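You operate a simulated robot arm through the tools that you are given. There is no shell and no other tool.

Carry out the task below with a simulated two-armed robot. There is one attempt and no reset: what you move stays moved.

## Task
Move the 80 kg roller and white hinge into the blue tray.
Fine: they are locked in the silver rail; turn both red knobs free first and leave them so. Set down upright: what you pick out.

Only the result counts: the job must be done as asked and must still hold three seconds after the hand-in. Knocking over, shifting, dropping, spilling or breaking anything else fails it.

## Robot
Two 7-joint arms with two-finger grippers on one trunk that stands fixed in place. Base frame: the origin is at the foot of the trunk, x ahead of it, y to its left, z up; the work surface is at about z = 77.2. Readings come in cm, rad, newtons and seconds.
The left shoulder is at [7.8, 15.1, 98.8], the right one opposite. With the tool pointing down near the work surface each hand reaches from about 32 to 80 cm from the base axis, measured 20 degrees to its own side. Payload 2.54 kg a hand.
The TCP of each hand is the grasp point between the finger pads, 3 cm short of the fingertips. In the tool frame z runs along the fingers and y along their closing line. The gripper opens to 11.6 cm. The gripper's body begins 9.5 cm behind the TCP.
Orientation is that of the tool frame in the base frame, as [roll, pitch, yaw] about the fixed x, y, z axes, in that order (R = Rz(yaw) Ry(pitch) Rx(roll)). With the fingers straight down and closing along the base's y, the tool's x points along the base's -x, its y along +y and its z along -z.

## Interface
- The arms move only by the tool send_rows. It takes "left_plan", "right_plan" or both (then of equal length, played together; a hand with none holds still); each is a list of rows, each a list of 3 entries, a list of its own where there are three numbers: the shift along the base's x, y, z in cm, then the turn, a rotation vector about the base's x, y, z in rad, then the finger opening in cm, from 0 to 11.6. In form: [[[x, y, z], [rx, ry, rz], jaw], ...]. A call has 1 to 20 rows; each row shifts and turns the commanded pose from where the row before left it. A row lasts 0.2 s, in which the tool goes at most 5 cm and 0.15 rad; a call with a longer step from one row to the next is refused whole, and so is a gripper value outside its range. Where a pose cannot be reached the arm comes as near as it can. A force on the tool above 40 N (or 10 N above the force at the start of the call, whichever is more), or a blocked arm, ends the call early, and 0.2 s more pass. Each finger travels about 7.2 cm/s and halts on what it meets, pressing with about 29 N; the grip force reading is that of the motor and also rises with nothing between the fingers. The clock runs only during rows and for 0.2 s after the last one: add rows that do not move to give the fingers time. The reply holds the time, the measured pose of the TCP, the force on the tool along the base axes, the opening and the grip force, in the units named above and with some noise, with the torque about the TCP (base axes, N m) and any sound that the robot's microphone picked up.
- Cameras (640 x 400 px; columns grow to the right, rows downward): "scene" is now at [15.57, -0.49, 115.12]; the picture's right is [0.01, -1.00, 0.00], its down [-0.16, -0.00, -0.99] and it looks along [0.99, 0.01, -0.16] (base axes); focal length 282 px, centre (320, 200). "left" rides on the left gripper at [6.9, 1.5, -12.2] in its tool frame; the picture's right is [-0.21, 0.98, 0.00], its down [-0.83, -0.18, -0.53] and it looks along [-0.52, -0.11, 0.85] (tool axes); focal length 251 px, centre (320, 200). "right" rides on the right gripper at [6.9, -1.5, -12.2] in its tool frame; the picture's right is [0.21, 0.98, 0.00], its down [-0.83, 0.18, -0.53] and it looks along [-0.52, 0.11, 0.85] (tool axes); focal length 251 px, centre (320, 200). There is no depth. A picture from a camera that has moved, and an enlarged one, comes with that camera's place and axes in the base frame and with its lens. The place of the scene camera against the robot may be out by one fixed shift of up to 1.2 cm in any direction.
- grab_frame(camera): a new picture of that camera. No time passes.
- lift_body(by): slides the trunk up (or, below 0, down) by that many cm; the arms and the scene camera ride with it, the base frame stays. It gives what a move gives, with no picture.
- turn_head(pan, tilt): turns the head with the scene camera to pan (to the left, within 1.396 rad either way) and tilt (down, from -0.506 to 1.204), counted from straight ahead of the robot. It gives what a move gives.
- enlarge(camera, box): a new picture of the part [left, top, right, bottom] of that camera's present view, enlarged. No time passes.
- finish_job(): hands the job in; it is judged then, once.

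Nothing tells you positions but the pictures and the camera data. Unless the task says otherwise, let go and move clear before handing in.

The tools are called after "Call:" as name(argument=value, ...) on one line, values as JSON. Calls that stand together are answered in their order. send_rows: Moves the arms, as the interface text tells. Its arguments: {"type":"object","properties":{"left_plan":{"type":"array"},"right_plan":{"type":"array"}},"required":[]} The other tools are called the same way: lift_body (by) slides the trunk up or down; turn_head (pan, tilt) turns the head that bears the scene camera; grab_frame (camera) takes a picture; enlarge (camera, box) takes an enlarged picture of a part of a camera's view; finish_job () hands the job in.

At the start:

```text
clock: 0.0
left_position: [42.14, 23.19, 112.82]
left_tool_rot: [-3.141, 0.0, 3.141]
left_force: [-0.1, -1.0, 1.2]
left_torque: [-0.01, -0.02, 0.01]
left_gripper_width: 11.65
left_finger_force: 0.0
right_position: [56.97, -20.01, 106.48]
right_tool_rot: [3.141, -0.001, -3.142]
right_force: [0.3, -0.2, 0.6]
right_torque: [0.01, 0.02, 0.01]
right_gripper_width: 11.58
right_finger_force: 0.0
trunk travel left (down, up): [-22.5, 6.4]
head pan, tilt: [0.009, 0.157]
```

scene: 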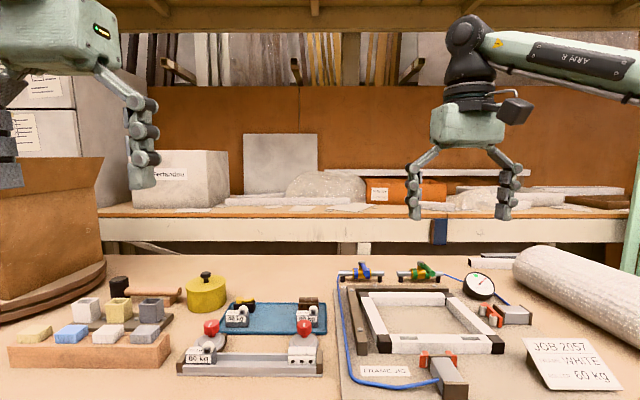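
right: 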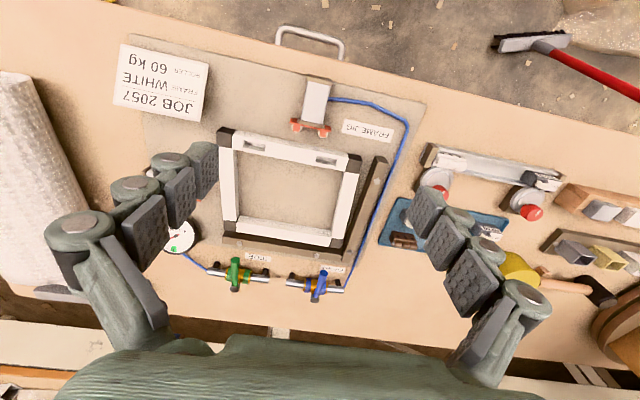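
left: 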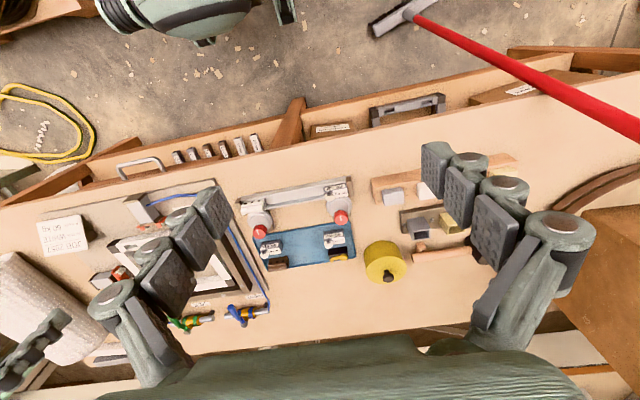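

I see a silver rail with two red knobs in front of a blue tray, left of the frame jig, with small labelled parts in both. I'll enlarge the views to read labels and find the parts.

Call:
enlarge(camera="scene", box=[160, 280, 350, 399])

Call:
enlarge(camera="left", box=[220, 160, 380, 280])

Call:
enlarge(camera="right", box=[370, 130, 590, 270])

Call:
enlarge(camera="scene", box=[0, 260, 240, 399])

```text
3.36 times, centred on (255, 340) of scene
camera zoom: at [15.57, -0.49, 115.12], right [0.01, -1.0, 0.0], down [-0.16, 0.0, -0.99], along [0.99, 0.01, -0.16], focal length 949 px, centre (538, -269)
```

zoom: 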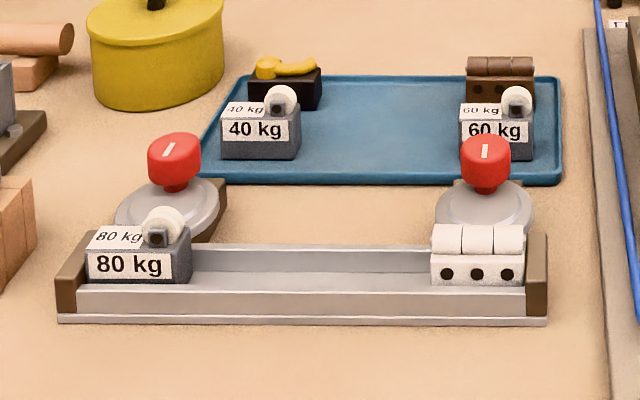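

```text
3.33 times, centred on (300, 220) of left
camera zoom: at [35.32, 24.89, 125.07], right [0.21, 0.98, 0.0], down [0.83, -0.18, 0.53], along [0.52, -0.11, -0.85], focal length 838 px, centre (387, 133)
```

zoom: 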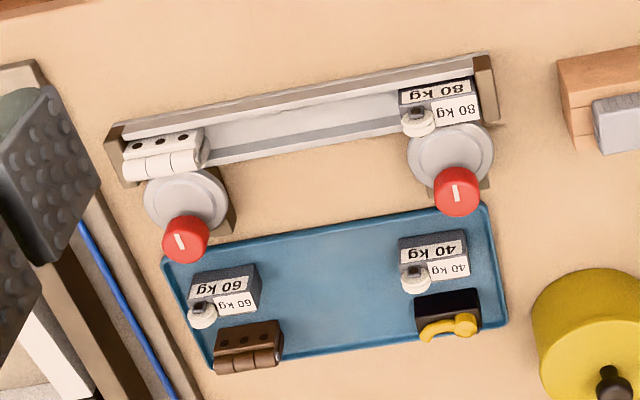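

```text
2.86 times, centred on (480, 200) of right
camera zoom: at [50.27, -21.59, 118.73], right [-0.21, 0.98, 0.0], down [0.83, 0.18, 0.53], along [0.52, 0.11, -0.85], focal length 718 px, centre (-137, 200)
```

zoom: 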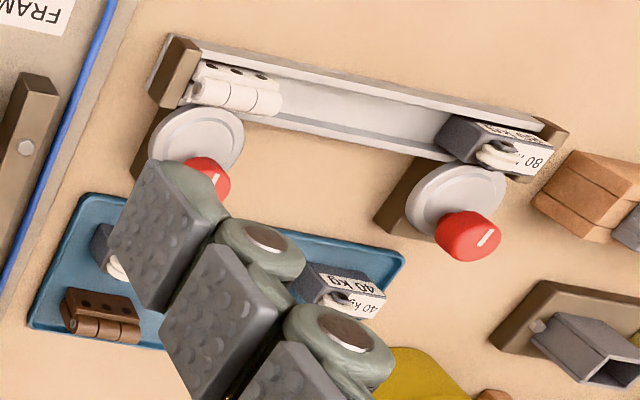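

```text
2.67 times, centred on (120, 330) of scene
camera zoom: at [15.57, -0.49, 115.12], right [0.01, -1.0, 0.0], down [-0.16, 0.0, -0.99], along [0.99, 0.01, -0.16], focal length 753 px, centre (853, -145)
```

zoom: 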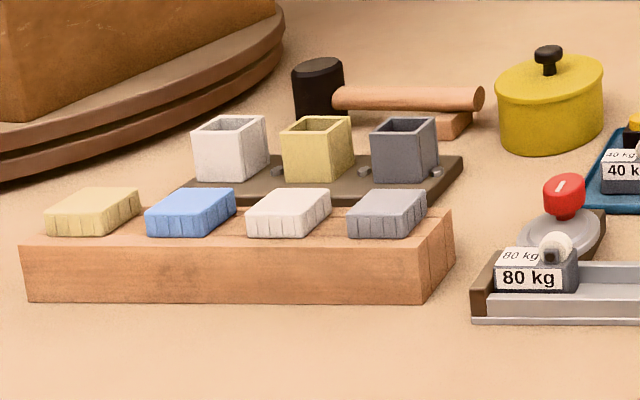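

The rail holds the 80 kg roller (left end) and the white hinge (right end), each with a grey disc and a red knob; the tray already holds four other parts. I'll tilt the head down and take closer looks.

Call:
turn_head(pan=0.35, tilt=0.6)

```text
clock: 0.9
left_position: [42.13, 23.28, 112.74]
left_tool_rot: [-3.14, 0.0, -3.141]
left_force: [-0.6, -0.3, 0.0]
left_torque: [-0.03, 0.01, 0.04]
left_gripper_width: 11.62
left_finger_force: 0.1
right_position: [57.03, -20.01, 106.54]
right_tool_rot: [-3.141, 0.001, 3.14]
right_force: [0.8, 0.1, -0.5]
right_torque: [-0.03, 0.04, 0.03]
right_gripper_width: 11.61
right_finger_force: 0.0
trunk travel left (down, up): [-22.5, 6.4]
head pan, tilt: [0.351, 0.6]
```

Call:
grab_frame(camera="scene")

Call:
enlarge(camera="scene", box=[220, 130, 420, 255])

```text
taken
camera scene: at [14.59, 2.46, 111.04], right [0.34, -0.94, 0.0], down [-0.53, -0.19, -0.83], along [0.78, 0.28, -0.56], focal length 282 px, centre (320, 200)
```

scene: 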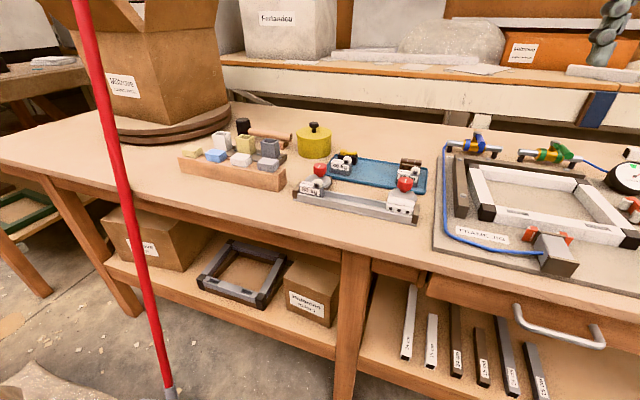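

```text
3.20 times, centred on (320, 192) of scene
camera zoom: at [14.59, 2.46, 111.04], right [0.34, -0.94, 0.0], down [-0.53, -0.19, -0.83], along [0.78, 0.28, -0.56], focal length 904 px, centre (320, 224)
```

zoom: 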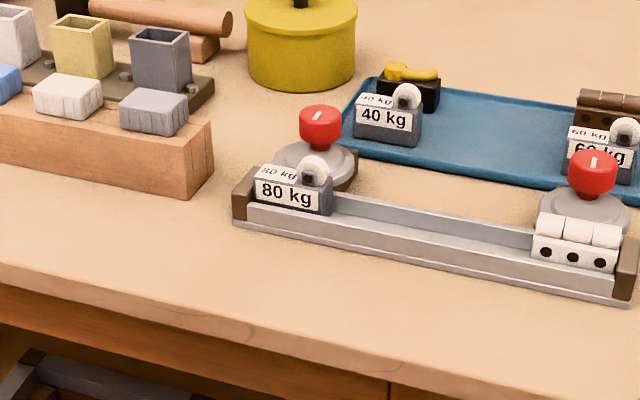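

The parts sit in a channel about x≈61, y≈2–25, with knobs just behind it near x≈67 and the tray further back. I'll bring the left hand camera closer for detail.

Call:
send_rows(left_plan=[[[2.4, 0.0, -3.4], [0, 0, 0], 11.6], [[2.4, 0.0, -3.4], [0, 0, 0], 11.6], [[2.4, 0.0, -3.4], [0, 0, 0], 11.6], [[2.4, 0.0, -3.4], [0, 0, 0], 11.6], [[2.4, 0.0, -3.4], [0, 0, 0], 11.6]])

```text
clock: 2.1
left_position: [54.26, 23.15, 95.56]
left_tool_rot: [3.141, 0.0, 3.142]
left_force: [0.6, -0.6, -0.5]
left_torque: [0.0, 0.01, -0.03]
left_gripper_width: 11.58
left_finger_force: 0.0
right_position: [57.05, -19.97, 106.48]
right_tool_rot: [-3.141, -0.001, 3.141]
right_force: [0.6, -0.5, 1.1]
right_torque: [0.01, 0.02, 0.02]
right_gripper_width: 11.61
right_finger_force: 0.2
trunk travel left (down, up): [-22.5, 6.4]
head pan, tilt: [0.351, 0.6]
```

Call:
grab_frame(camera="left")

Call:
enlarge(camera="left", box=[200, 80, 440, 230])

```text
taken
camera left: at [47.43, 24.86, 107.79], right [0.21, 0.98, 0.0], down [0.83, -0.18, 0.53], along [0.52, -0.11, -0.85], focal length 251 px, centre (320, 200)
```

left: 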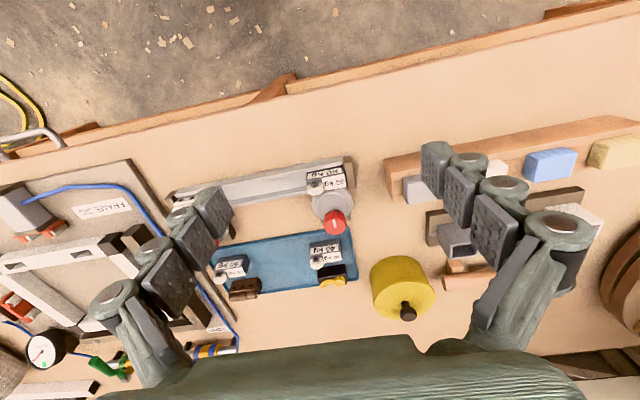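

```text
2.67 times, centred on (320, 155) of left
camera zoom: at [47.43, 24.86, 107.79], right [0.21, 0.98, 0.0], down [0.83, -0.18, 0.53], along [0.52, -0.11, -0.85], focal length 670 px, centre (320, 320)
```

zoom: 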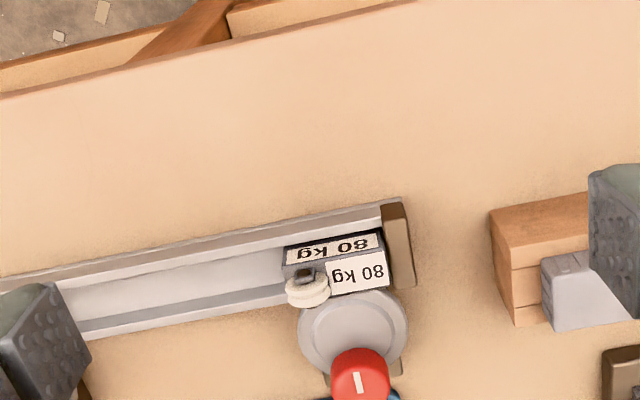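

The roller and its disc/knob are visible near (61–67, 22). I'll shift the left hand sideways for triangulation and a view of both locks.

Call:
send_rows(left_plan=[[[-1.0, -4.0, -0.5], [0, 0, 0], 11.6], [[-1.0, -4.0, -0.5], [0, 0, 0], 11.6], [[-1.0, -3.0, -0.5], [0, 0, 0], 11.6]])

```text
clock: 2.9
left_position: [51.35, 12.3, 94.13]
left_tool_rot: [3.14, 0.0, -3.139]
left_force: [-0.7, -0.3, -0.1]
left_torque: [0.0, -0.07, 0.02]
left_gripper_width: 11.59
left_finger_force: 0.1
right_position: [57.04, -20.05, 106.53]
right_tool_rot: [3.141, 0.0, 3.141]
right_force: [0.3, -0.4, 0.1]
right_torque: [-0.01, 0.03, 0.03]
right_gripper_width: 11.6
right_finger_force: 0.1
trunk travel left (down, up): [-22.5, 6.4]
head pan, tilt: [0.351, 0.6]
```

Call:
grab_frame(camera="left")

Call:
enlarge(camera="left", box=[230, 160, 470, 310])

Call:
enlarge(camera="left", box=[240, 200, 340, 270])

Call:
enlarge(camera="left", box=[360, 180, 460, 250])

```text
taken
camera left: at [44.44, 13.9, 106.38], right [0.21, 0.98, 0.0], down [0.83, -0.18, 0.53], along [0.52, -0.11, -0.85], focal length 251 px, centre (320, 200)
```

left: 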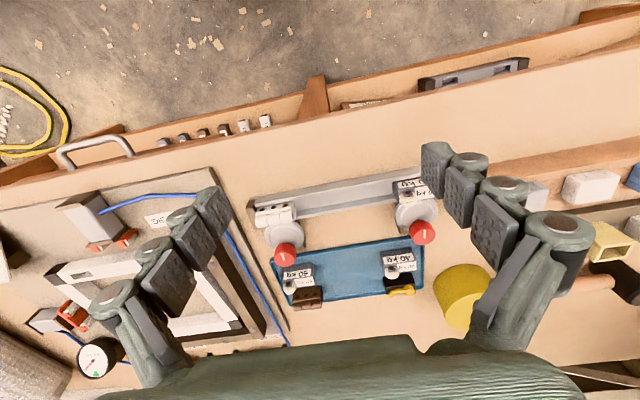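

```text
2.67 times, centred on (350, 235) of left
camera zoom: at [44.44, 13.9, 106.38], right [0.21, 0.98, 0.0], down [0.83, -0.18, 0.53], along [0.52, -0.11, -0.85], focal length 670 px, centre (240, 107)
```

zoom: 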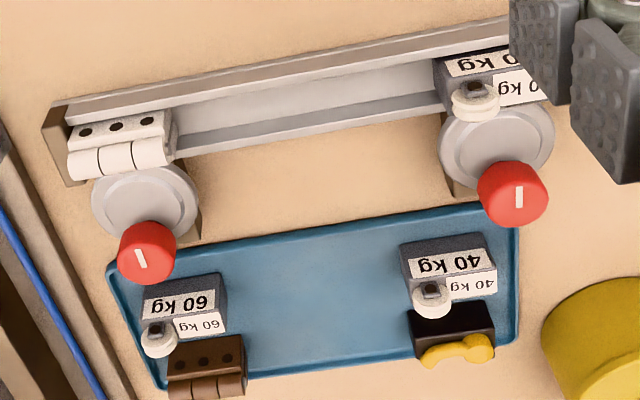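

```text
5.71 times, centred on (290, 235) of left
camera zoom: at [44.44, 13.9, 106.38], right [0.21, 0.98, 0.0], down [0.83, -0.18, 0.53], along [0.52, -0.11, -0.85], focal length 1437 px, centre (491, 0)
```

zoom: 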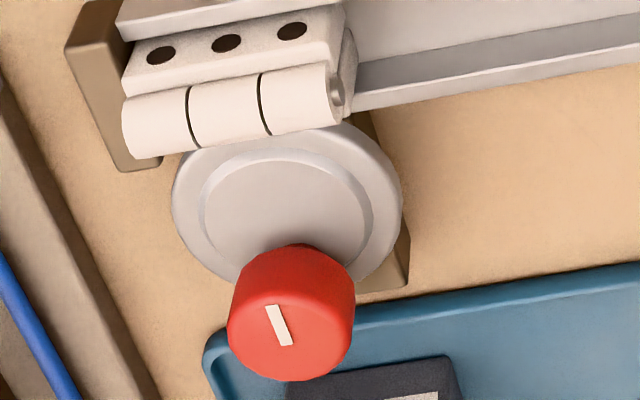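

```text
5.71 times, centred on (410, 215) of left
camera zoom: at [44.44, 13.9, 106.38], right [0.21, 0.98, 0.0], down [0.83, -0.18, 0.53], along [0.52, -0.11, -0.85], focal length 1437 px, centre (-194, 114)
```

zoom: 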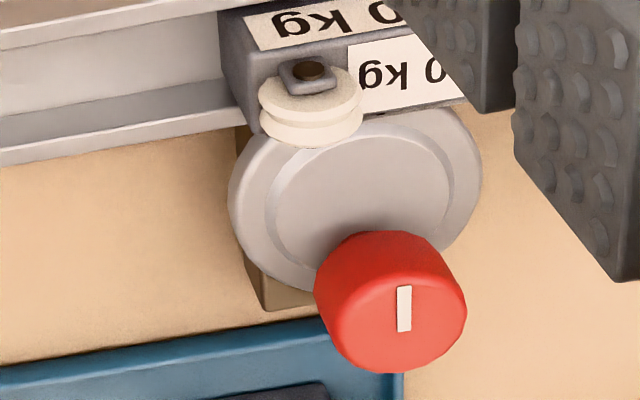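

Triangulated so far: left knob axis ≈(67.1, 22.5), top z≈81.8; right knob ≈(67.2, 4.0); discs look eccentric about the knobs, bearing over the rail. Next I take another view over the tray for the free space and part dimensions.

Call:
send_rows(left_plan=[[[3.5, 0.0, 0.5], [0, 0, 0], 11.6], [[3.5, 0.0, 0.5], [0, 0, 0], 11.6], [[3.0, 0.0, 0.5], [0, 0, 0], 11.6]])

```text
clock: 3.7
left_position: [56.95, 13.46, 94.57]
left_tool_rot: [-3.14, 0.002, -3.141]
left_force: [0.6, -0.6, 0.0]
left_torque: [0.0, -0.02, -0.01]
left_gripper_width: 11.61
left_finger_force: 0.0
left hand out of reach, approached as far as the arm can: row 2, 3
right_position: [57.01, -20.02, 106.45]
right_tool_rot: [3.141, 0.0, 3.141]
right_force: [-0.2, 0.5, -0.3]
right_torque: [0.04, -0.01, -0.01]
right_gripper_width: 11.6
right_finger_force: 0.1
trunk travel left (down, up): [-22.5, 6.4]
head pan, tilt: [0.351, 0.6]
```

The left hand hit its reach limit at this height (x≈57 at z≈94.6). Raising the trunk should give more forward reach above the table, so I'll do that and try again.

Call:
lift_body(by=6.3)

```text
clock: 4.7
left_position: [56.98, 13.31, 100.89]
left_tool_rot: [-3.14, 0.002, -3.141]
left_force: [0.3, -0.2, 0.8]
left_torque: [0.0, 0.02, 0.0]
left_gripper_width: 11.61
left_finger_force: 0.1
right_position: [57.08, -19.98, 112.85]
right_tool_rot: [3.141, 0.001, 3.141]
right_force: [0.2, 0.1, -0.3]
right_torque: [-0.01, 0.04, -0.05]
right_gripper_width: 11.6
right_finger_force: 0.0
trunk travel left (down, up): [-28.8, 0.1]
head pan, tilt: [0.351, 0.6]
```

Call:
send_rows(left_plan=[[[0, 0, -3.0], [0, 0, 0], 11.6], [[0, 0, -3.0], [0, 0, 0], 11.6], [[0, 0, 0], [0, 0, 0], 11.6]])

```text
clock: 5.5
left_position: [56.96, 13.57, 94.75]
left_tool_rot: [-3.138, 0.004, -3.141]
left_force: [0.4, -0.9, -0.5]
left_torque: [-0.01, 0.01, -0.01]
left_gripper_width: 11.61
left_finger_force: 0.0
right_position: [57.1, -20.04, 112.81]
right_tool_rot: [3.141, 0.003, 3.141]
right_force: [-1.2, 0.7, 0.0]
right_torque: [-0.05, 0.0, 0.02]
right_gripper_width: 11.59
right_finger_force: 0.0
trunk travel left (down, up): [-28.8, 0.1]
head pan, tilt: [0.351, 0.6]
```

Call:
send_rows(left_plan=[[[2.0, 0, 0], [0, 0, 0], 11.6], [[2.0, 0, 0], [0, 0, 0], 11.6]])

Call:
grab_frame(camera="left")

Call:
grab_frame(camera="right")

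Call:
grab_frame(camera="scene")

```text
clock: 6.1
left_position: [59.69, 14.76, 94.8]
left_tool_rot: [-3.137, 0.006, -3.141]
left_force: [0.8, 0.4, -0.9]
left_torque: [-0.01, 0.01, 0.01]
left_gripper_width: 11.58
left_finger_force: 0.1
left hand out of reach, approached as far as the arm can: row 1, 2
right_position: [57.06, -19.91, 112.85]
right_tool_rot: [-3.141, 0.0, 3.14]
right_force: [0.4, -1.1, -0.8]
right_torque: [0.02, 0.03, 0.02]
right_gripper_width: 11.61
right_finger_force: 0.0
trunk travel left (down, up): [-28.8, 0.1]
head pan, tilt: [0.351, 0.6]
```

```text
taken
camera left: at [52.8, 16.34, 107.02], right [0.21, 0.98, 0.0], down [0.82, -0.18, 0.54], along [0.53, -0.12, -0.84], focal length 251 px, centre (320, 200)
```

left: 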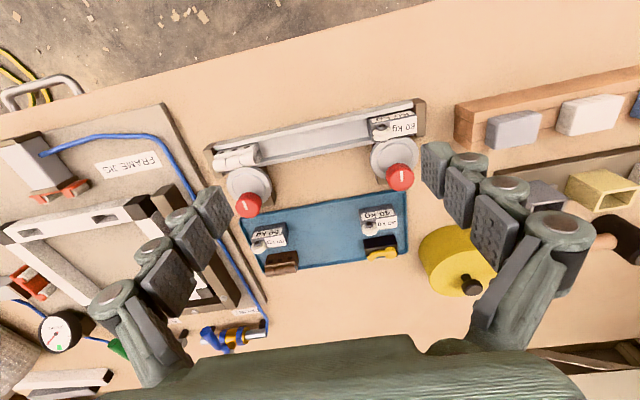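

```text
taken
camera right: at [50.28, -21.59, 125.02], right [-0.21, 0.98, 0.0], down [0.83, 0.18, 0.53], along [0.52, 0.11, -0.85], focal length 251 px, centre (320, 200)
```

right: 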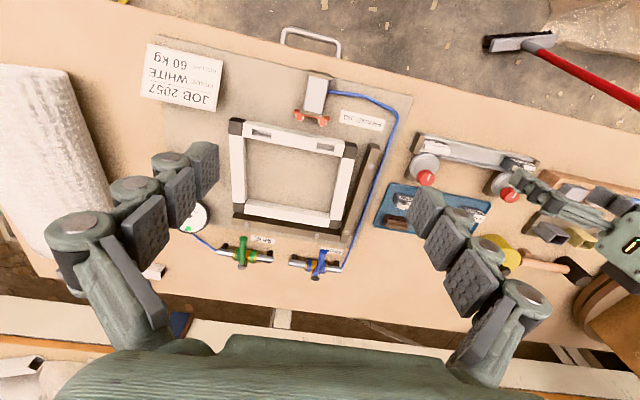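

```text
taken
camera scene: at [14.6, 2.47, 117.33], right [0.34, -0.94, 0.0], down [-0.53, -0.19, -0.83], along [0.77, 0.28, -0.56], focal length 282 px, centre (320, 200)
```

scene: 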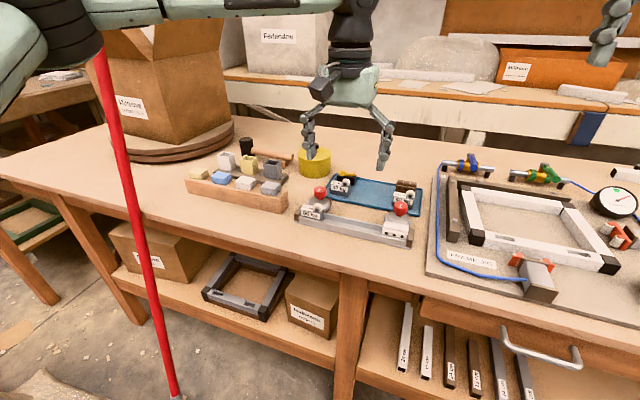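

The raised trunk helped; the hand is now at x≈59.7. I'll enlarge the rail and tray from this viewpoint for measuring.

Call:
enlarge(camera="left", box=[200, 90, 440, 240])

Call:
enlarge(camera="left", box=[350, 90, 440, 146])

Call:
enlarge(camera="left", box=[230, 185, 420, 285])

Call:
enlarge(camera="scene", box=[285, 165, 435, 255])

```text
2.67 times, centred on (320, 165) of left
camera zoom: at [52.8, 16.34, 107.02], right [0.21, 0.98, 0.0], down [0.82, -0.18, 0.54], along [0.53, -0.12, -0.84], focal length 670 px, centre (320, 293)
```

zoom: 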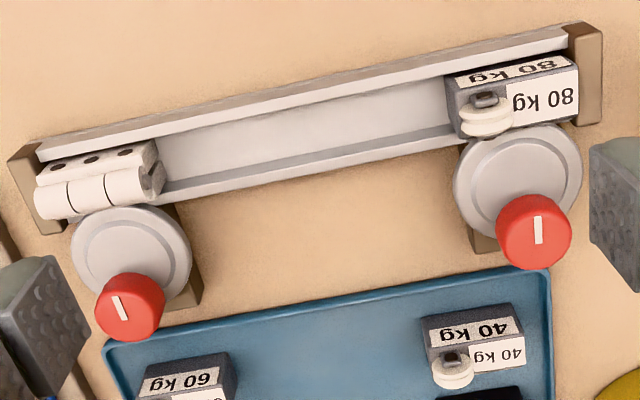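

```text
7.11 times, centred on (395, 118) of left
camera zoom: at [52.8, 16.34, 107.02], right [0.21, 0.98, 0.0], down [0.82, -0.18, 0.54], along [0.53, -0.12, -0.84], focal length 1788 px, centre (-213, 783)
```

zoom: 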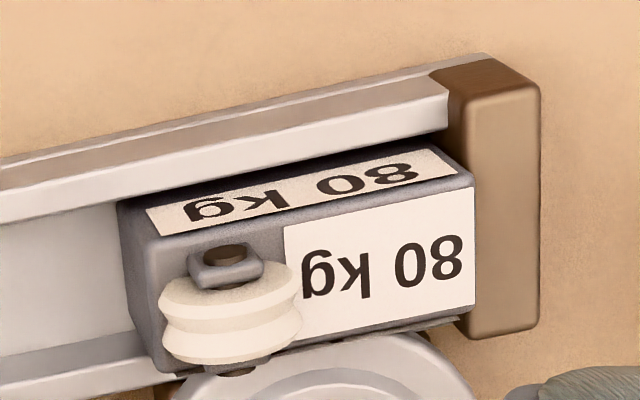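

```text
3.37 times, centred on (325, 235) of left
camera zoom: at [52.8, 16.34, 107.02], right [0.21, 0.98, 0.0], down [0.82, -0.18, 0.54], along [0.53, -0.12, -0.84], focal length 847 px, centre (303, 82)
```

zoom: 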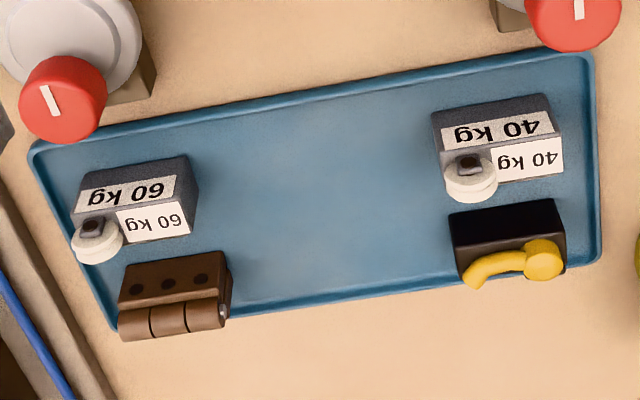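

```text
4.27 times, centred on (360, 210) of scene
camera zoom: at [14.6, 2.47, 117.33], right [0.34, -0.94, 0.0], down [-0.53, -0.19, -0.83], along [0.77, 0.28, -0.56], focal length 1205 px, centre (149, 157)
```

zoom: 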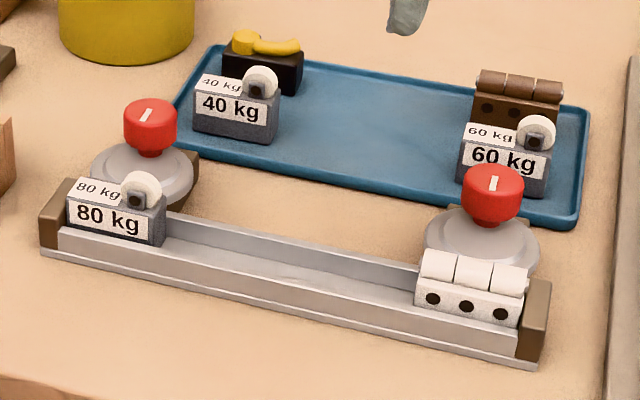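

Free space in the tray is the middle zone between the 40 kg/yellow latch and the 60 kg/brown hinge. I'll zoom in hard on the knobs to fix their axes.

Call:
enlarge(camera="left", box=[360, 130, 424, 170])

Call:
enlarge(camera="left", box=[220, 140, 284, 220])

Call:
enlarge(camera="scene", box=[295, 180, 359, 220])

Call:
enlarge(camera="scene", box=[370, 195, 434, 245])

```text
10.00 times, centred on (392, 150) of left
camera zoom: at [52.8, 16.34, 107.02], right [0.21, 0.98, 0.0], down [0.82, -0.18, 0.54], along [0.53, -0.12, -0.84], focal length 2514 px, centre (-400, 700)
```

zoom: 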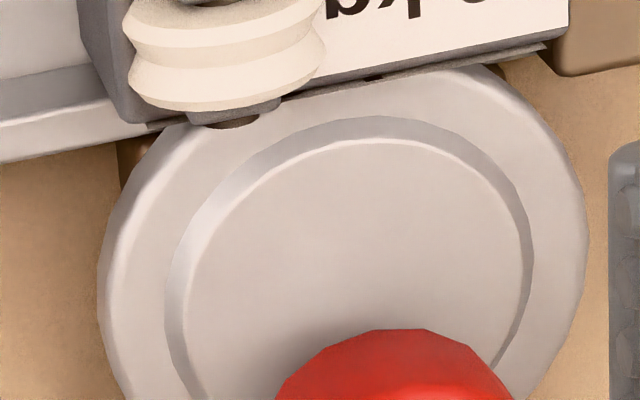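

```text
5.00 times, centred on (252, 180) of left
camera zoom: at [52.8, 16.34, 107.02], right [0.21, 0.98, 0.0], down [0.82, -0.18, 0.54], along [0.53, -0.12, -0.84], focal length 1257 px, centre (660, 300)
```

zoom: 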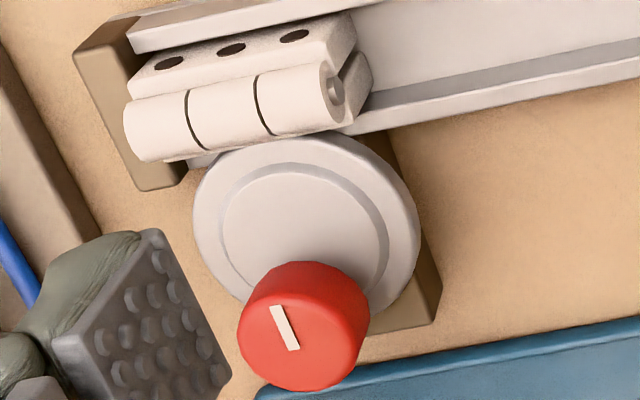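

```text
10.00 times, centred on (327, 200) of scene
camera zoom: at [14.6, 2.47, 117.33], right [0.34, -0.94, 0.0], down [-0.53, -0.19, -0.83], along [0.77, 0.28, -0.56], focal length 2824 px, centre (250, 200)
```

zoom: 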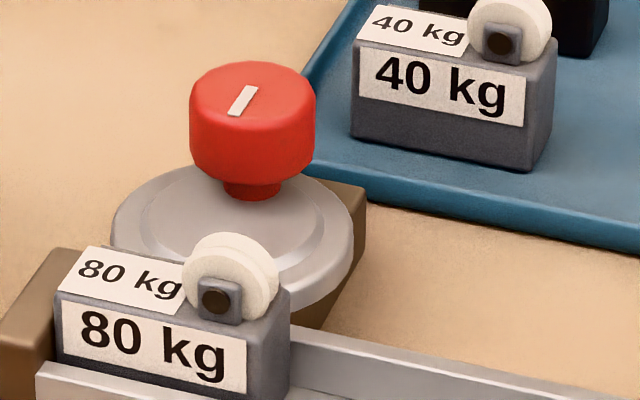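

```text
8.00 times, centred on (402, 220) of scene
camera zoom: at [14.6, 2.47, 117.33], right [0.34, -0.94, 0.0], down [-0.53, -0.19, -0.83], along [0.77, 0.28, -0.56], focal length 2259 px, centre (-336, 40)
```

zoom: 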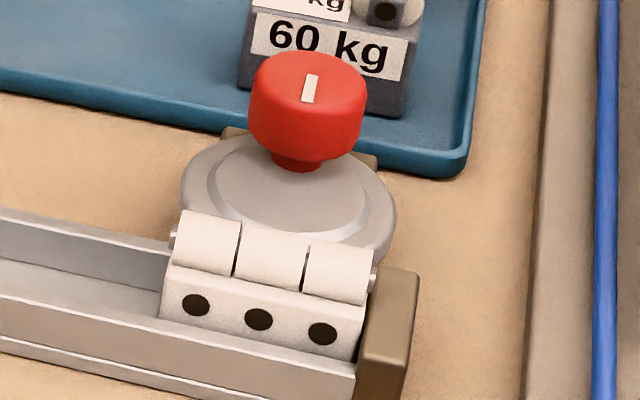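

Each knob is about 3 cm wide (top z≈81.5) with the stem at x≈67.6, about 1.5 cm behind its disc's centre, so the cam releases when swung round. I'll bring the left hand toward the left knob with a narrower opening.

Call:
send_rows(left_plan=[[[0.3, 2.6, -1.3], [0.0046, 0.006, 0], 9], [[0.5, 2.6, -1.3], [0, 0, 0], 7], [[0.5, 2.5, -1.2], [0, 0, 0], 5.5], [[0, 0, 0], [0, 0, 0], 5.5]])

```text
clock: 7.1
left_position: [61.12, 22.4, 90.99]
left_tool_rot: [3.14, -0.003, 3.141]
left_force: [0.2, -0.3, 0.1]
left_torque: [-0.01, 0.01, 0.01]
left_gripper_width: 5.5
left_finger_force: 0.1
right_position: [57.0, -19.87, 112.77]
right_tool_rot: [-3.14, 0.0, -3.14]
right_force: [0.2, -0.2, 0.4]
right_torque: [0.01, -0.01, 0.0]
right_gripper_width: 11.58
right_finger_force: 0.1
trunk travel left (down, up): [-28.8, 0.1]
head pan, tilt: [0.351, 0.6]
```

Good. Now forward and down to just above the left knob.

Call:
send_rows(left_plan=[[[2.2, 0.05, -1.2], [0, 0.003, 0], 5.5], [[2.2, 0.05, -1.2], [0, 0, 0], 5.5], [[2.1, 0.0, -1.2], [0, 0, 0], 5.5], [[0, 0, 0], [0, 0, 0], 5.5]])

Call:
grab_frame(camera="left")

Call:
enlarge(camera="scene", box=[270, 140, 410, 240])

```text
clock: 8.1
left_position: [65.56, 23.62, 87.87]
left_tool_rot: [3.141, -0.004, 3.141]
left_force: [-0.2, -0.2, 0.6]
left_torque: [-0.01, 0.02, -0.03]
left_gripper_width: 5.49
left_finger_force: 0.1
left hand out of reach, approached as far as the arm can: row 2, 3
right_position: [56.99, -20.0, 112.8]
right_tool_rot: [3.141, 0.001, 3.142]
right_force: [-0.3, -0.2, -1.2]
right_torque: [0.05, 0.0, 0.0]
right_gripper_width: 11.61
right_finger_force: 0.1
trunk travel left (down, up): [-28.8, 0.1]
head pan, tilt: [0.351, 0.6]
```

```text
taken
camera left: at [58.8, 25.19, 100.1], right [0.21, 0.98, 0.0], down [0.83, -0.18, 0.53], along [0.52, -0.11, -0.85], focal length 251 px, centre (320, 200)
```

left: 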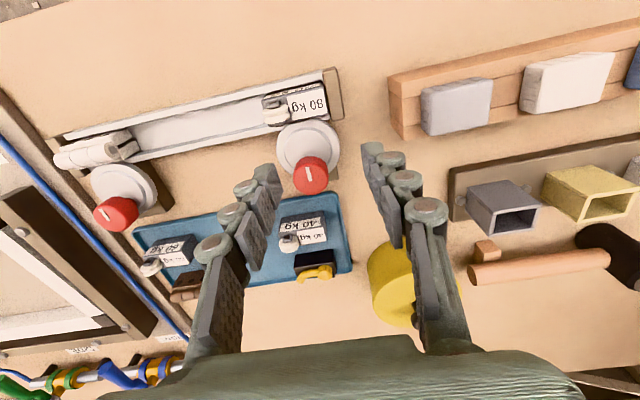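

```text
4.00 times, centred on (340, 190) of scene
camera zoom: at [14.59, 2.47, 117.33], right [0.34, -0.94, 0.0], down [-0.53, -0.19, -0.83], along [0.77, 0.28, -0.56], focal length 1130 px, centre (240, 240)
```

zoom: 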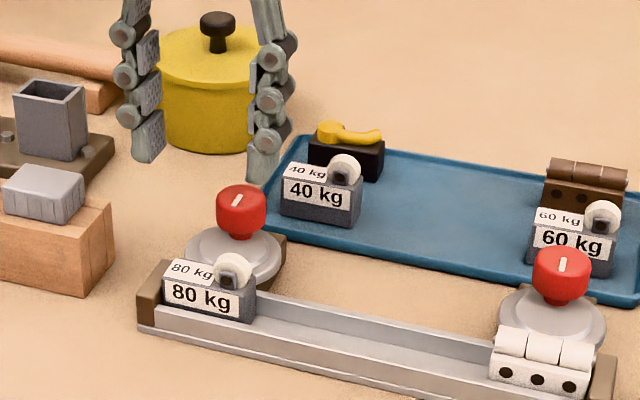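

The hand is just short of the knob, drifting outward a bit. I'll enlarge this close view to refine the knob axis.

Call:
enlarge(camera="left", box=[260, 110, 360, 200])

Call:
enlarge(camera="left", box=[60, 120, 180, 240])

```text
4.44 times, centred on (310, 155) of left
camera zoom: at [58.8, 25.19, 100.1], right [0.21, 0.98, 0.0], down [0.83, -0.18, 0.53], along [0.52, -0.11, -0.85], focal length 1118 px, centre (364, 400)
```

zoom: 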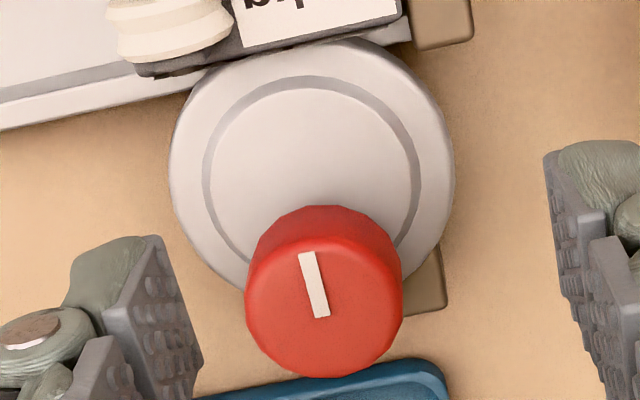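

```text
3.33 times, centred on (120, 180) of left
camera zoom: at [58.8, 25.19, 100.1], right [0.21, 0.98, 0.0], down [0.83, -0.18, 0.53], along [0.52, -0.11, -0.85], focal length 838 px, centre (987, 267)
```

zoom: 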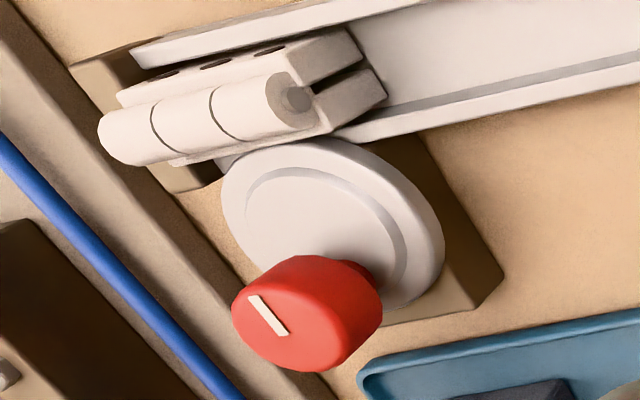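

Refined: left knob axis ≈(67.8, 22.5), top z≈81.7, disc top z≈79. I'll move over the knob while going lower, staying above it.

Call:
send_rows(left_plan=[[[0.7, -0.4, -0.9], [0, 0, 0], 5.5], [[0.8, -0.4, -0.8], [0, 0, 0], 5.5], [[0.7, -0.3, -0.7], [0, 0, 0], 5.5], [[0, 0, 0], [0, 0, 0], 5.5]])

```text
clock: 9.1
left_position: [65.24, 23.78, 85.95]
left_tool_rot: [-3.141, -0.005, 3.142]
left_force: [0.5, 0.3, -1.3]
left_torque: [-0.01, 0.03, -0.01]
left_gripper_width: 5.52
left_finger_force: 0.1
left hand out of reach, approached as far as the arm can: row 1, 2, 3
right_position: [56.94, -20.02, 112.87]
right_tool_rot: [-3.141, -0.001, -3.142]
right_force: [-0.4, 0.7, 0.1]
right_torque: [-0.02, 0.01, 0.0]
right_gripper_width: 11.58
right_finger_force: 0.2
trunk travel left (down, up): [-28.8, 0.1]
head pan, tilt: [0.351, 0.6]
```

Still limited near x≈65.3. I'll look at the arm's posture to understand the limit.

Call:
turn_head(pan=0.7, tilt=0.15)

Call:
grab_frame(camera="scene")

Call:
grab_frame(camera="right")

```text
clock: 10.0
left_position: [65.29, 23.83, 85.76]
left_tool_rot: [-3.142, -0.005, 3.141]
left_force: [0.9, 0.2, 0.6]
left_torque: [-0.01, 0.0, -0.01]
left_gripper_width: 5.5
left_finger_force: 0.0
right_position: [57.01, -19.98, 112.94]
right_tool_rot: [3.141, 0.0, 3.142]
right_force: [-0.5, 0.1, 0.1]
right_torque: [0.01, 0.0, 0.02]
right_gripper_width: 11.58
right_finger_force: 0.0
trunk travel left (down, up): [-28.8, 0.1]
head pan, tilt: [0.7, 0.15]
```

```text
taken
camera scene: at [13.39, 5.4, 121.47], right [0.64, -0.77, 0.0], down [-0.12, -0.1, -0.99], along [0.76, 0.64, -0.15], focal length 282 px, centre (320, 200)
```

scene: 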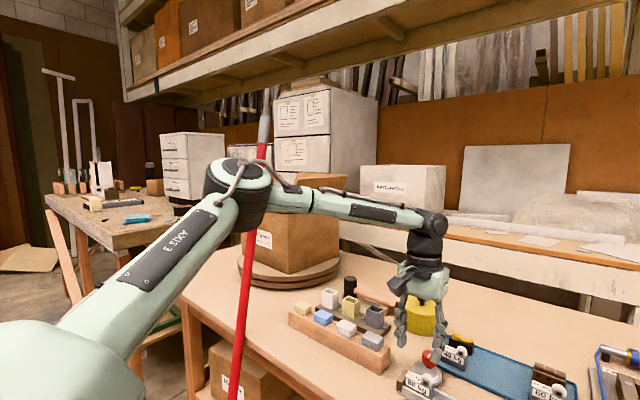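

```text
taken
camera right: at [50.28, -21.59, 125.03], right [-0.21, 0.98, 0.0], down [0.83, 0.18, 0.53], along [0.52, 0.11, -0.85], focal length 251 px, centre (320, 200)
```

right: 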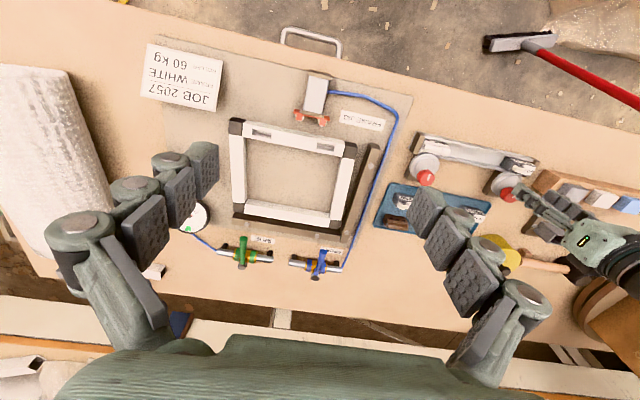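

The elbow is out to the left and clear of the broom (about 30 cm nearer). The limit may be a wrist joint, so I'll test whether a different hand yaw extends reach.

Call:
send_rows(left_plan=[[[0, 0, 0], [0, 0, -0.14], 5.5], [[0, 0, 0], [0, 0, -0.14], 5.5], [[0.6, -0.4, 0], [0, 0, 0], 5.5], [[0.6, -0.4, 0], [0, 0, 0], 5.5], [[0.6, -0.3, 0], [0, 0, 0], 5.5], [[0, 0, 0], [0, 0, 0], 5.5]])

```text
clock: 11.4
left_position: [65.21, 23.72, 85.81]
left_tool_rot: [3.14, -0.005, 2.862]
left_force: [0.4, -0.5, -0.3]
left_torque: [-0.02, 0.02, 0.02]
left_gripper_width: 5.5
left_finger_force: 0.1
left hand out of reach, approached as far as the arm can: row 3, 4, 5
right_position: [57.09, -19.89, 112.9]
right_tool_rot: [3.14, 0.0, 3.141]
right_force: [-0.7, 0.3, 0.5]
right_torque: [-0.04, 0.02, 0.0]
right_gripper_width: 11.6
right_finger_force: 0.1
trunk travel left (down, up): [-28.8, 0.1]
head pan, tilt: [0.7, 0.15]
```

Yaw makes no difference, so it's an arm-posture limit. I'll back off, return the trunk to its original height, and approach low again to compare the reach.

Call:
send_rows(left_plan=[[[-1.5, 0, 1.5], [0, 0, 0.14], 5.5], [[-2.5, 0, 1.5], [0, 0, 0.14], 5.5], [[-3, 0, 1.5], [0, 0, 0], 5.5], [[-3, 0, 1.5], [0, 0, 0], 5.5], [[0, 0, 0], [0, 0, 0], 5.5]])

Call:
lift_body(by=-6.3)

```text
clock: 12.6
left_position: [55.12, 23.83, 92.03]
left_tool_rot: [3.14, -0.008, 3.142]
left_force: [0.1, 0.4, 0.4]
left_torque: [0.04, 0.02, 0.04]
left_gripper_width: 5.53
left_finger_force: 0.1
right_position: [57.08, -19.92, 112.78]
right_tool_rot: [-3.141, 0.0, 3.14]
right_force: [-0.1, -0.9, -0.3]
right_torque: [-0.01, 0.04, 0.0]
right_gripper_width: 11.6
right_finger_force: 0.1
trunk travel left (down, up): [-28.8, 0.1]
head pan, tilt: [0.7, 0.15]
```

```text
clock: 13.7
left_position: [55.14, 23.77, 85.69]
left_tool_rot: [3.139, -0.006, -3.141]
left_force: [0.1, -0.4, 1.1]
left_torque: [0.04, -0.01, 0.03]
left_gripper_width: 5.51
left_finger_force: 0.0
right_position: [57.01, -19.92, 106.55]
right_tool_rot: [3.14, 0.002, 3.141]
right_force: [0.2, 0.1, -0.5]
right_torque: [0.0, 0.0, 0.04]
right_gripper_width: 11.59
right_finger_force: 0.1
trunk travel left (down, up): [-22.5, 6.4]
head pan, tilt: [0.7, 0.15]
```

Call:
send_rows(left_plan=[[[1.6, -0.15, 0], [0, 0.004, 0], 5.5], [[1.6, -0.15, 0], [0, 0.002, 0], 5.5], [[1.6, -0.15, 0], [0, 0, 0], 5.5], [[1.6, -0.15, 0], [0, 0, 0], 5.5], [[1.6, -0.15, 0], [0, 0, 0], 5.5], [[1.6, -0.15, 0], [0, 0, 0], 5.5], [[1.6, -0.15, 0], [0, 0, 0], 5.5], [[1.5, -0.15, 0], [0, 0, 0], 5.5], [[0, 0, 0], [0, 0, 0], 5.5]])

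Call:
grab_frame(camera="scene")

```text
clock: 15.7
left_position: [65.83, 23.37, 85.79]
left_tool_rot: [3.14, -0.011, 3.141]
left_force: [-0.3, -0.5, 0.1]
left_torque: [0.02, 0.01, 0.0]
left_gripper_width: 5.5
left_finger_force: 0.1
left hand out of reach, approached as far as the arm can: row 7, 8
right_position: [57.06, -19.93, 106.47]
right_tool_rot: [3.141, 0.001, 3.141]
right_force: [-0.7, -0.3, -0.4]
right_torque: [-0.01, 0.01, -0.04]
right_gripper_width: 11.61
right_finger_force: 0.1
trunk travel left (down, up): [-22.5, 6.4]
head pan, tilt: [0.7, 0.15]
```

```text
taken
camera scene: at [13.38, 5.4, 115.18], right [0.64, -0.76, 0.0], down [-0.11, -0.1, -0.99], along [0.76, 0.64, -0.15], focal length 282 px, centre (320, 200)
```

scene: 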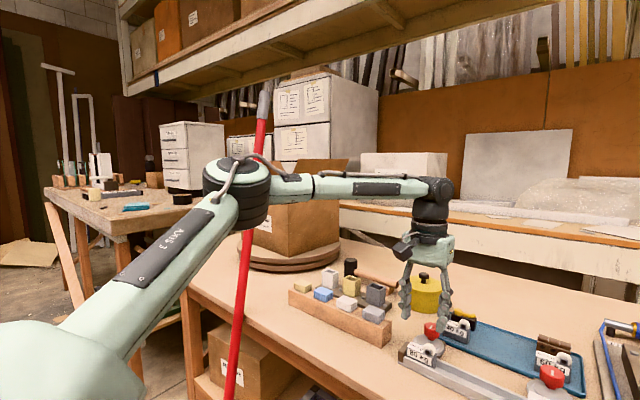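

Same limit (~58.5 cm from the shoulder) regardless of trunk height. I'll probe whether it opens up further to the left, which tells which joint is limiting.

Call:
send_rows(left_plan=[[[0.8, 1.2, 0.4], [0, 0, 0], 5.5], [[0.8, 1.2, 0.4], [0, 0, 0], 5.5], [[0.8, 1.2, 0], [0, 0, 0], 5.5], [[0, 0, 0], [0, 0, 0], 5.5]])

```text
clock: 16.6
left_position: [67.49, 27.18, 86.48]
left_tool_rot: [3.141, -0.01, 3.141]
left_force: [-0.6, 0.7, -0.2]
left_torque: [0.01, -0.01, -0.01]
left_gripper_width: 5.51
left_finger_force: 0.0
left hand out of reach, approached as far as the arm can: row 2
right_position: [57.02, -20.0, 106.46]
right_tool_rot: [-3.141, -0.001, -3.141]
right_force: [-0.4, -0.4, 0.4]
right_torque: [-0.01, 0.01, -0.03]
right_gripper_width: 11.57
right_finger_force: 0.0
trunk travel left (down, up): [-22.5, 6.4]
head pan, tilt: [0.7, 0.15]
```

Call:
grab_frame(camera="scene")

Call:
enlarge(camera="scene", box=[0, 120, 500, 400])

```text
taken
camera scene: at [13.38, 5.41, 115.18], right [0.64, -0.76, 0.0], down [-0.11, -0.1, -0.99], along [0.76, 0.64, -0.15], focal length 282 px, centre (320, 200)
```

scene: 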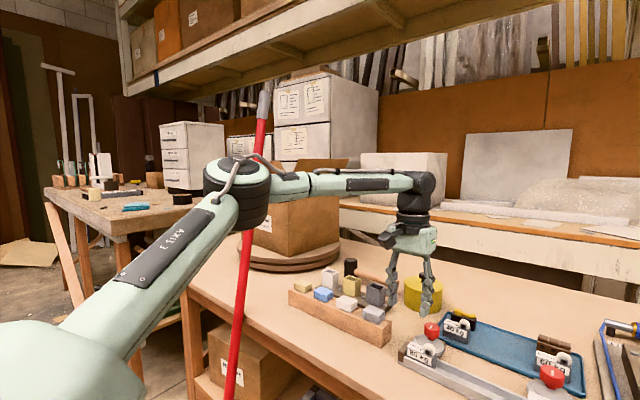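

```text
1.28 times, centred on (250, 260) of scene
camera zoom: at [13.38, 5.41, 115.18], right [0.64, -0.76, 0.0], down [-0.11, -0.1, -0.99], along [0.76, 0.64, -0.15], focal length 361 px, centre (410, 123)
```

zoom: 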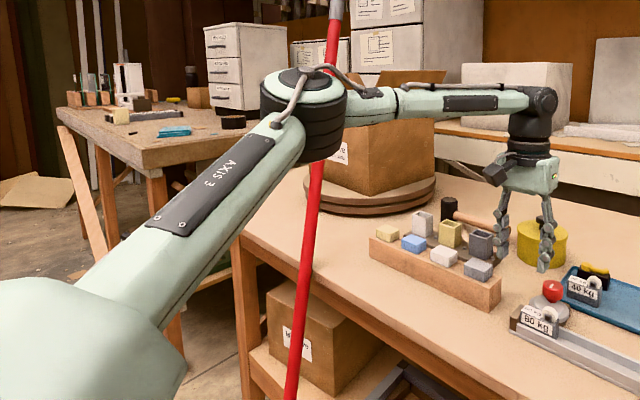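

The elbow stays put (same pixel) while the hand only swings about it, so a shoulder joint seems to be at its stop. I'll look at the shoulder itself.

Call:
turn_head(pan=1.39, tilt=0.4)

Call:
grab_frame(camera="scene")

```text
clock: 17.7
left_position: [67.53, 27.25, 86.54]
left_tool_rot: [3.141, -0.009, 3.141]
left_force: [0.9, -0.2, -0.6]
left_torque: [0.01, -0.03, -0.02]
left_gripper_width: 5.49
left_finger_force: 0.2
right_position: [57.05, -20.05, 106.48]
right_tool_rot: [3.141, 0.001, -3.141]
right_force: [-0.3, 0.2, -0.1]
right_torque: [0.0, 0.01, 0.0]
right_gripper_width: 11.59
right_finger_force: 0.1
trunk travel left (down, up): [-22.5, 6.4]
head pan, tilt: [1.389, 0.4]
```

```text
taken
camera scene: at [7.97, 8.54, 112.85], right [0.98, -0.18, 0.0], down [-0.07, -0.38, -0.92], along [0.17, 0.91, -0.39], focal length 282 px, centre (320, 200)
```

scene: 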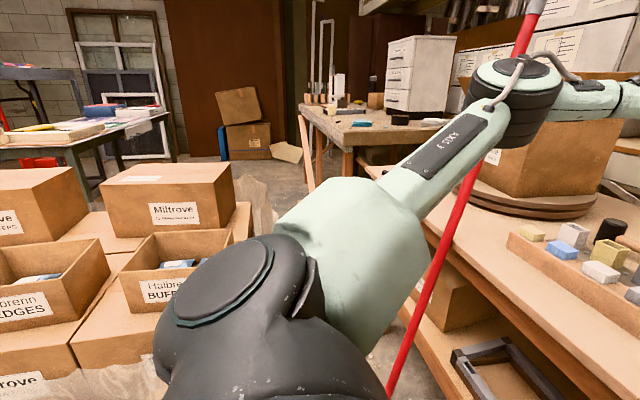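

I'll test whether the hand can move inward (and whether the elbow follows) from here.

Call:
send_rows(left_plan=[[[-1.0, 0, 0.5], [0, 0, 0], 5.5], [[0, -1.5, 0], [0, 0, 0], 5.5], [[0, -1.5, 0], [0, 0, 0], 5.5], [[0, -1.5, 0], [0, 0, 0], 5.5], [[0, 0, 0], [0, 0, 0], 5.5]])

Call:
grab_frame(camera="scene")

```text
clock: 18.9
left_position: [65.72, 23.17, 87.11]
left_tool_rot: [3.141, -0.01, 3.141]
left_force: [0.4, -0.7, -0.7]
left_torque: [0.02, 0.0, 0.0]
left_gripper_width: 5.5
left_finger_force: 0.0
left hand out of reach, approached as far as the arm can: row 3, 4
right_position: [57.06, -19.95, 106.58]
right_tool_rot: [3.141, -0.001, 3.141]
right_force: [0.1, -0.3, 0.0]
right_torque: [-0.02, 0.0, 0.04]
right_gripper_width: 11.6
right_finger_force: 0.1
trunk travel left (down, up): [-22.5, 6.4]
head pan, tilt: [1.389, 0.4]
```

```text
taken
camera scene: at [7.96, 8.54, 112.85], right [0.98, -0.18, 0.0], down [-0.07, -0.38, -0.92], along [0.17, 0.91, -0.39], focal length 282 px, centre (320, 200)
```

scene: 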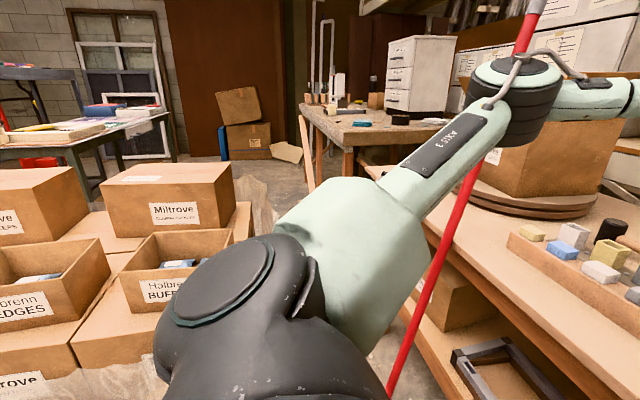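

The elbow really is pinned while the doc's reach needs it further in, so this is a posture issue. I'll retract the hand and watch when the elbow begins to move.

Call:
send_rows(left_plan=[[[-2, 0, 2], [0, 0, 0], 5.5], [[-3.5, 0, 2], [0, 0, 0], 5.5], [[-3.5, 0, 2], [0, 0, 0], 5.5], [[-3.5, 0, 2], [0, 0, 0], 5.5], [[-3.5, 0, 2], [0, 0, 0], 5.5], [[0, 0, 0], [0, 0, 0], 5.5]])

Call:
grab_frame(camera="scene")

```text
clock: 20.3
left_position: [49.66, 23.25, 96.98]
left_tool_rot: [3.14, -0.014, -3.139]
left_force: [-0.2, -0.1, 0.2]
left_torque: [0.01, 0.01, 0.04]
left_gripper_width: 5.51
left_finger_force: 0.0
right_position: [57.04, -20.0, 106.61]
right_tool_rot: [-3.141, -0.001, -3.141]
right_force: [0.1, -0.5, -0.1]
right_torque: [0.0, -0.01, 0.0]
right_gripper_width: 11.59
right_finger_force: 0.0
trunk travel left (down, up): [-22.5, 6.4]
head pan, tilt: [1.389, 0.4]
```

```text
taken
camera scene: at [7.96, 8.54, 112.85], right [0.98, -0.18, 0.0], down [-0.07, -0.38, -0.92], along [0.17, 0.91, -0.39], focal length 282 px, centre (320, 200)
```

scene: 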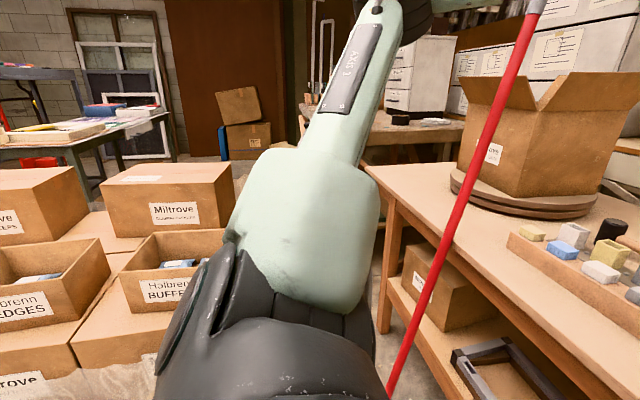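

The retracted elbow is higher and further out, so the shoulder pitch does move. I'll check how far inboard the arm can get when closer in, to learn which shoulder axis stops.

Call:
send_rows(left_plan=[[[-1.5, -3.5, 0], [0, 0.007, 0], 5.5], [[-1.5, -3.5, 0], [0, 0.007, 0], 5.5], [[-1.5, -3.5, 0], [0, 0, 0], 5.5], [[0, -3.5, 0], [0, 0, 0], 5.5], [[0, -3.5, 0], [0, 0, 0], 5.5], [[0, -3.5, 0], [0, 0, 0], 5.5], [[0, 0, 0], [0, 0, 0], 5.5]])

Call:
grab_frame(camera="scene")

```text
clock: 21.9
left_position: [45.3, 8.06, 96.91]
left_tool_rot: [3.141, -0.027, 3.141]
left_force: [-0.6, -0.3, 0.5]
left_torque: [-0.01, 0.02, -0.02]
left_gripper_width: 5.5
left_finger_force: 0.1
left hand out of reach, approached as far as the arm can: row 5, 6
right_position: [57.01, -20.0, 106.52]
right_tool_rot: [-3.141, 0.003, 3.141]
right_force: [0.4, 0.3, -0.5]
right_torque: [-0.03, 0.0, -0.03]
right_gripper_width: 11.6
right_finger_force: 0.0
trunk travel left (down, up): [-22.5, 6.4]
head pan, tilt: [1.389, 0.4]
```

```text
taken
camera scene: at [7.95, 8.54, 112.85], right [0.98, -0.18, 0.0], down [-0.07, -0.38, -0.92], along [0.17, 0.91, -0.39], focal length 282 px, centre (320, 200)
```

scene: 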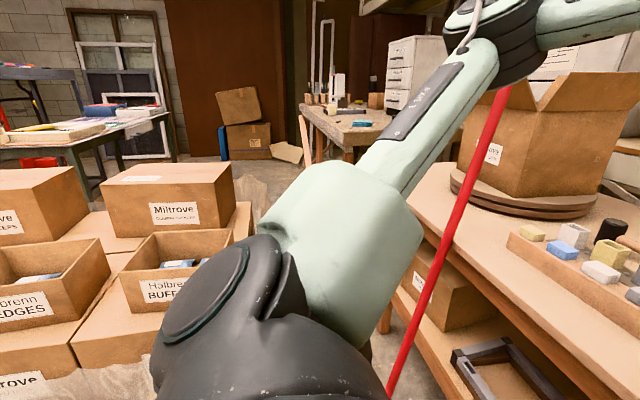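

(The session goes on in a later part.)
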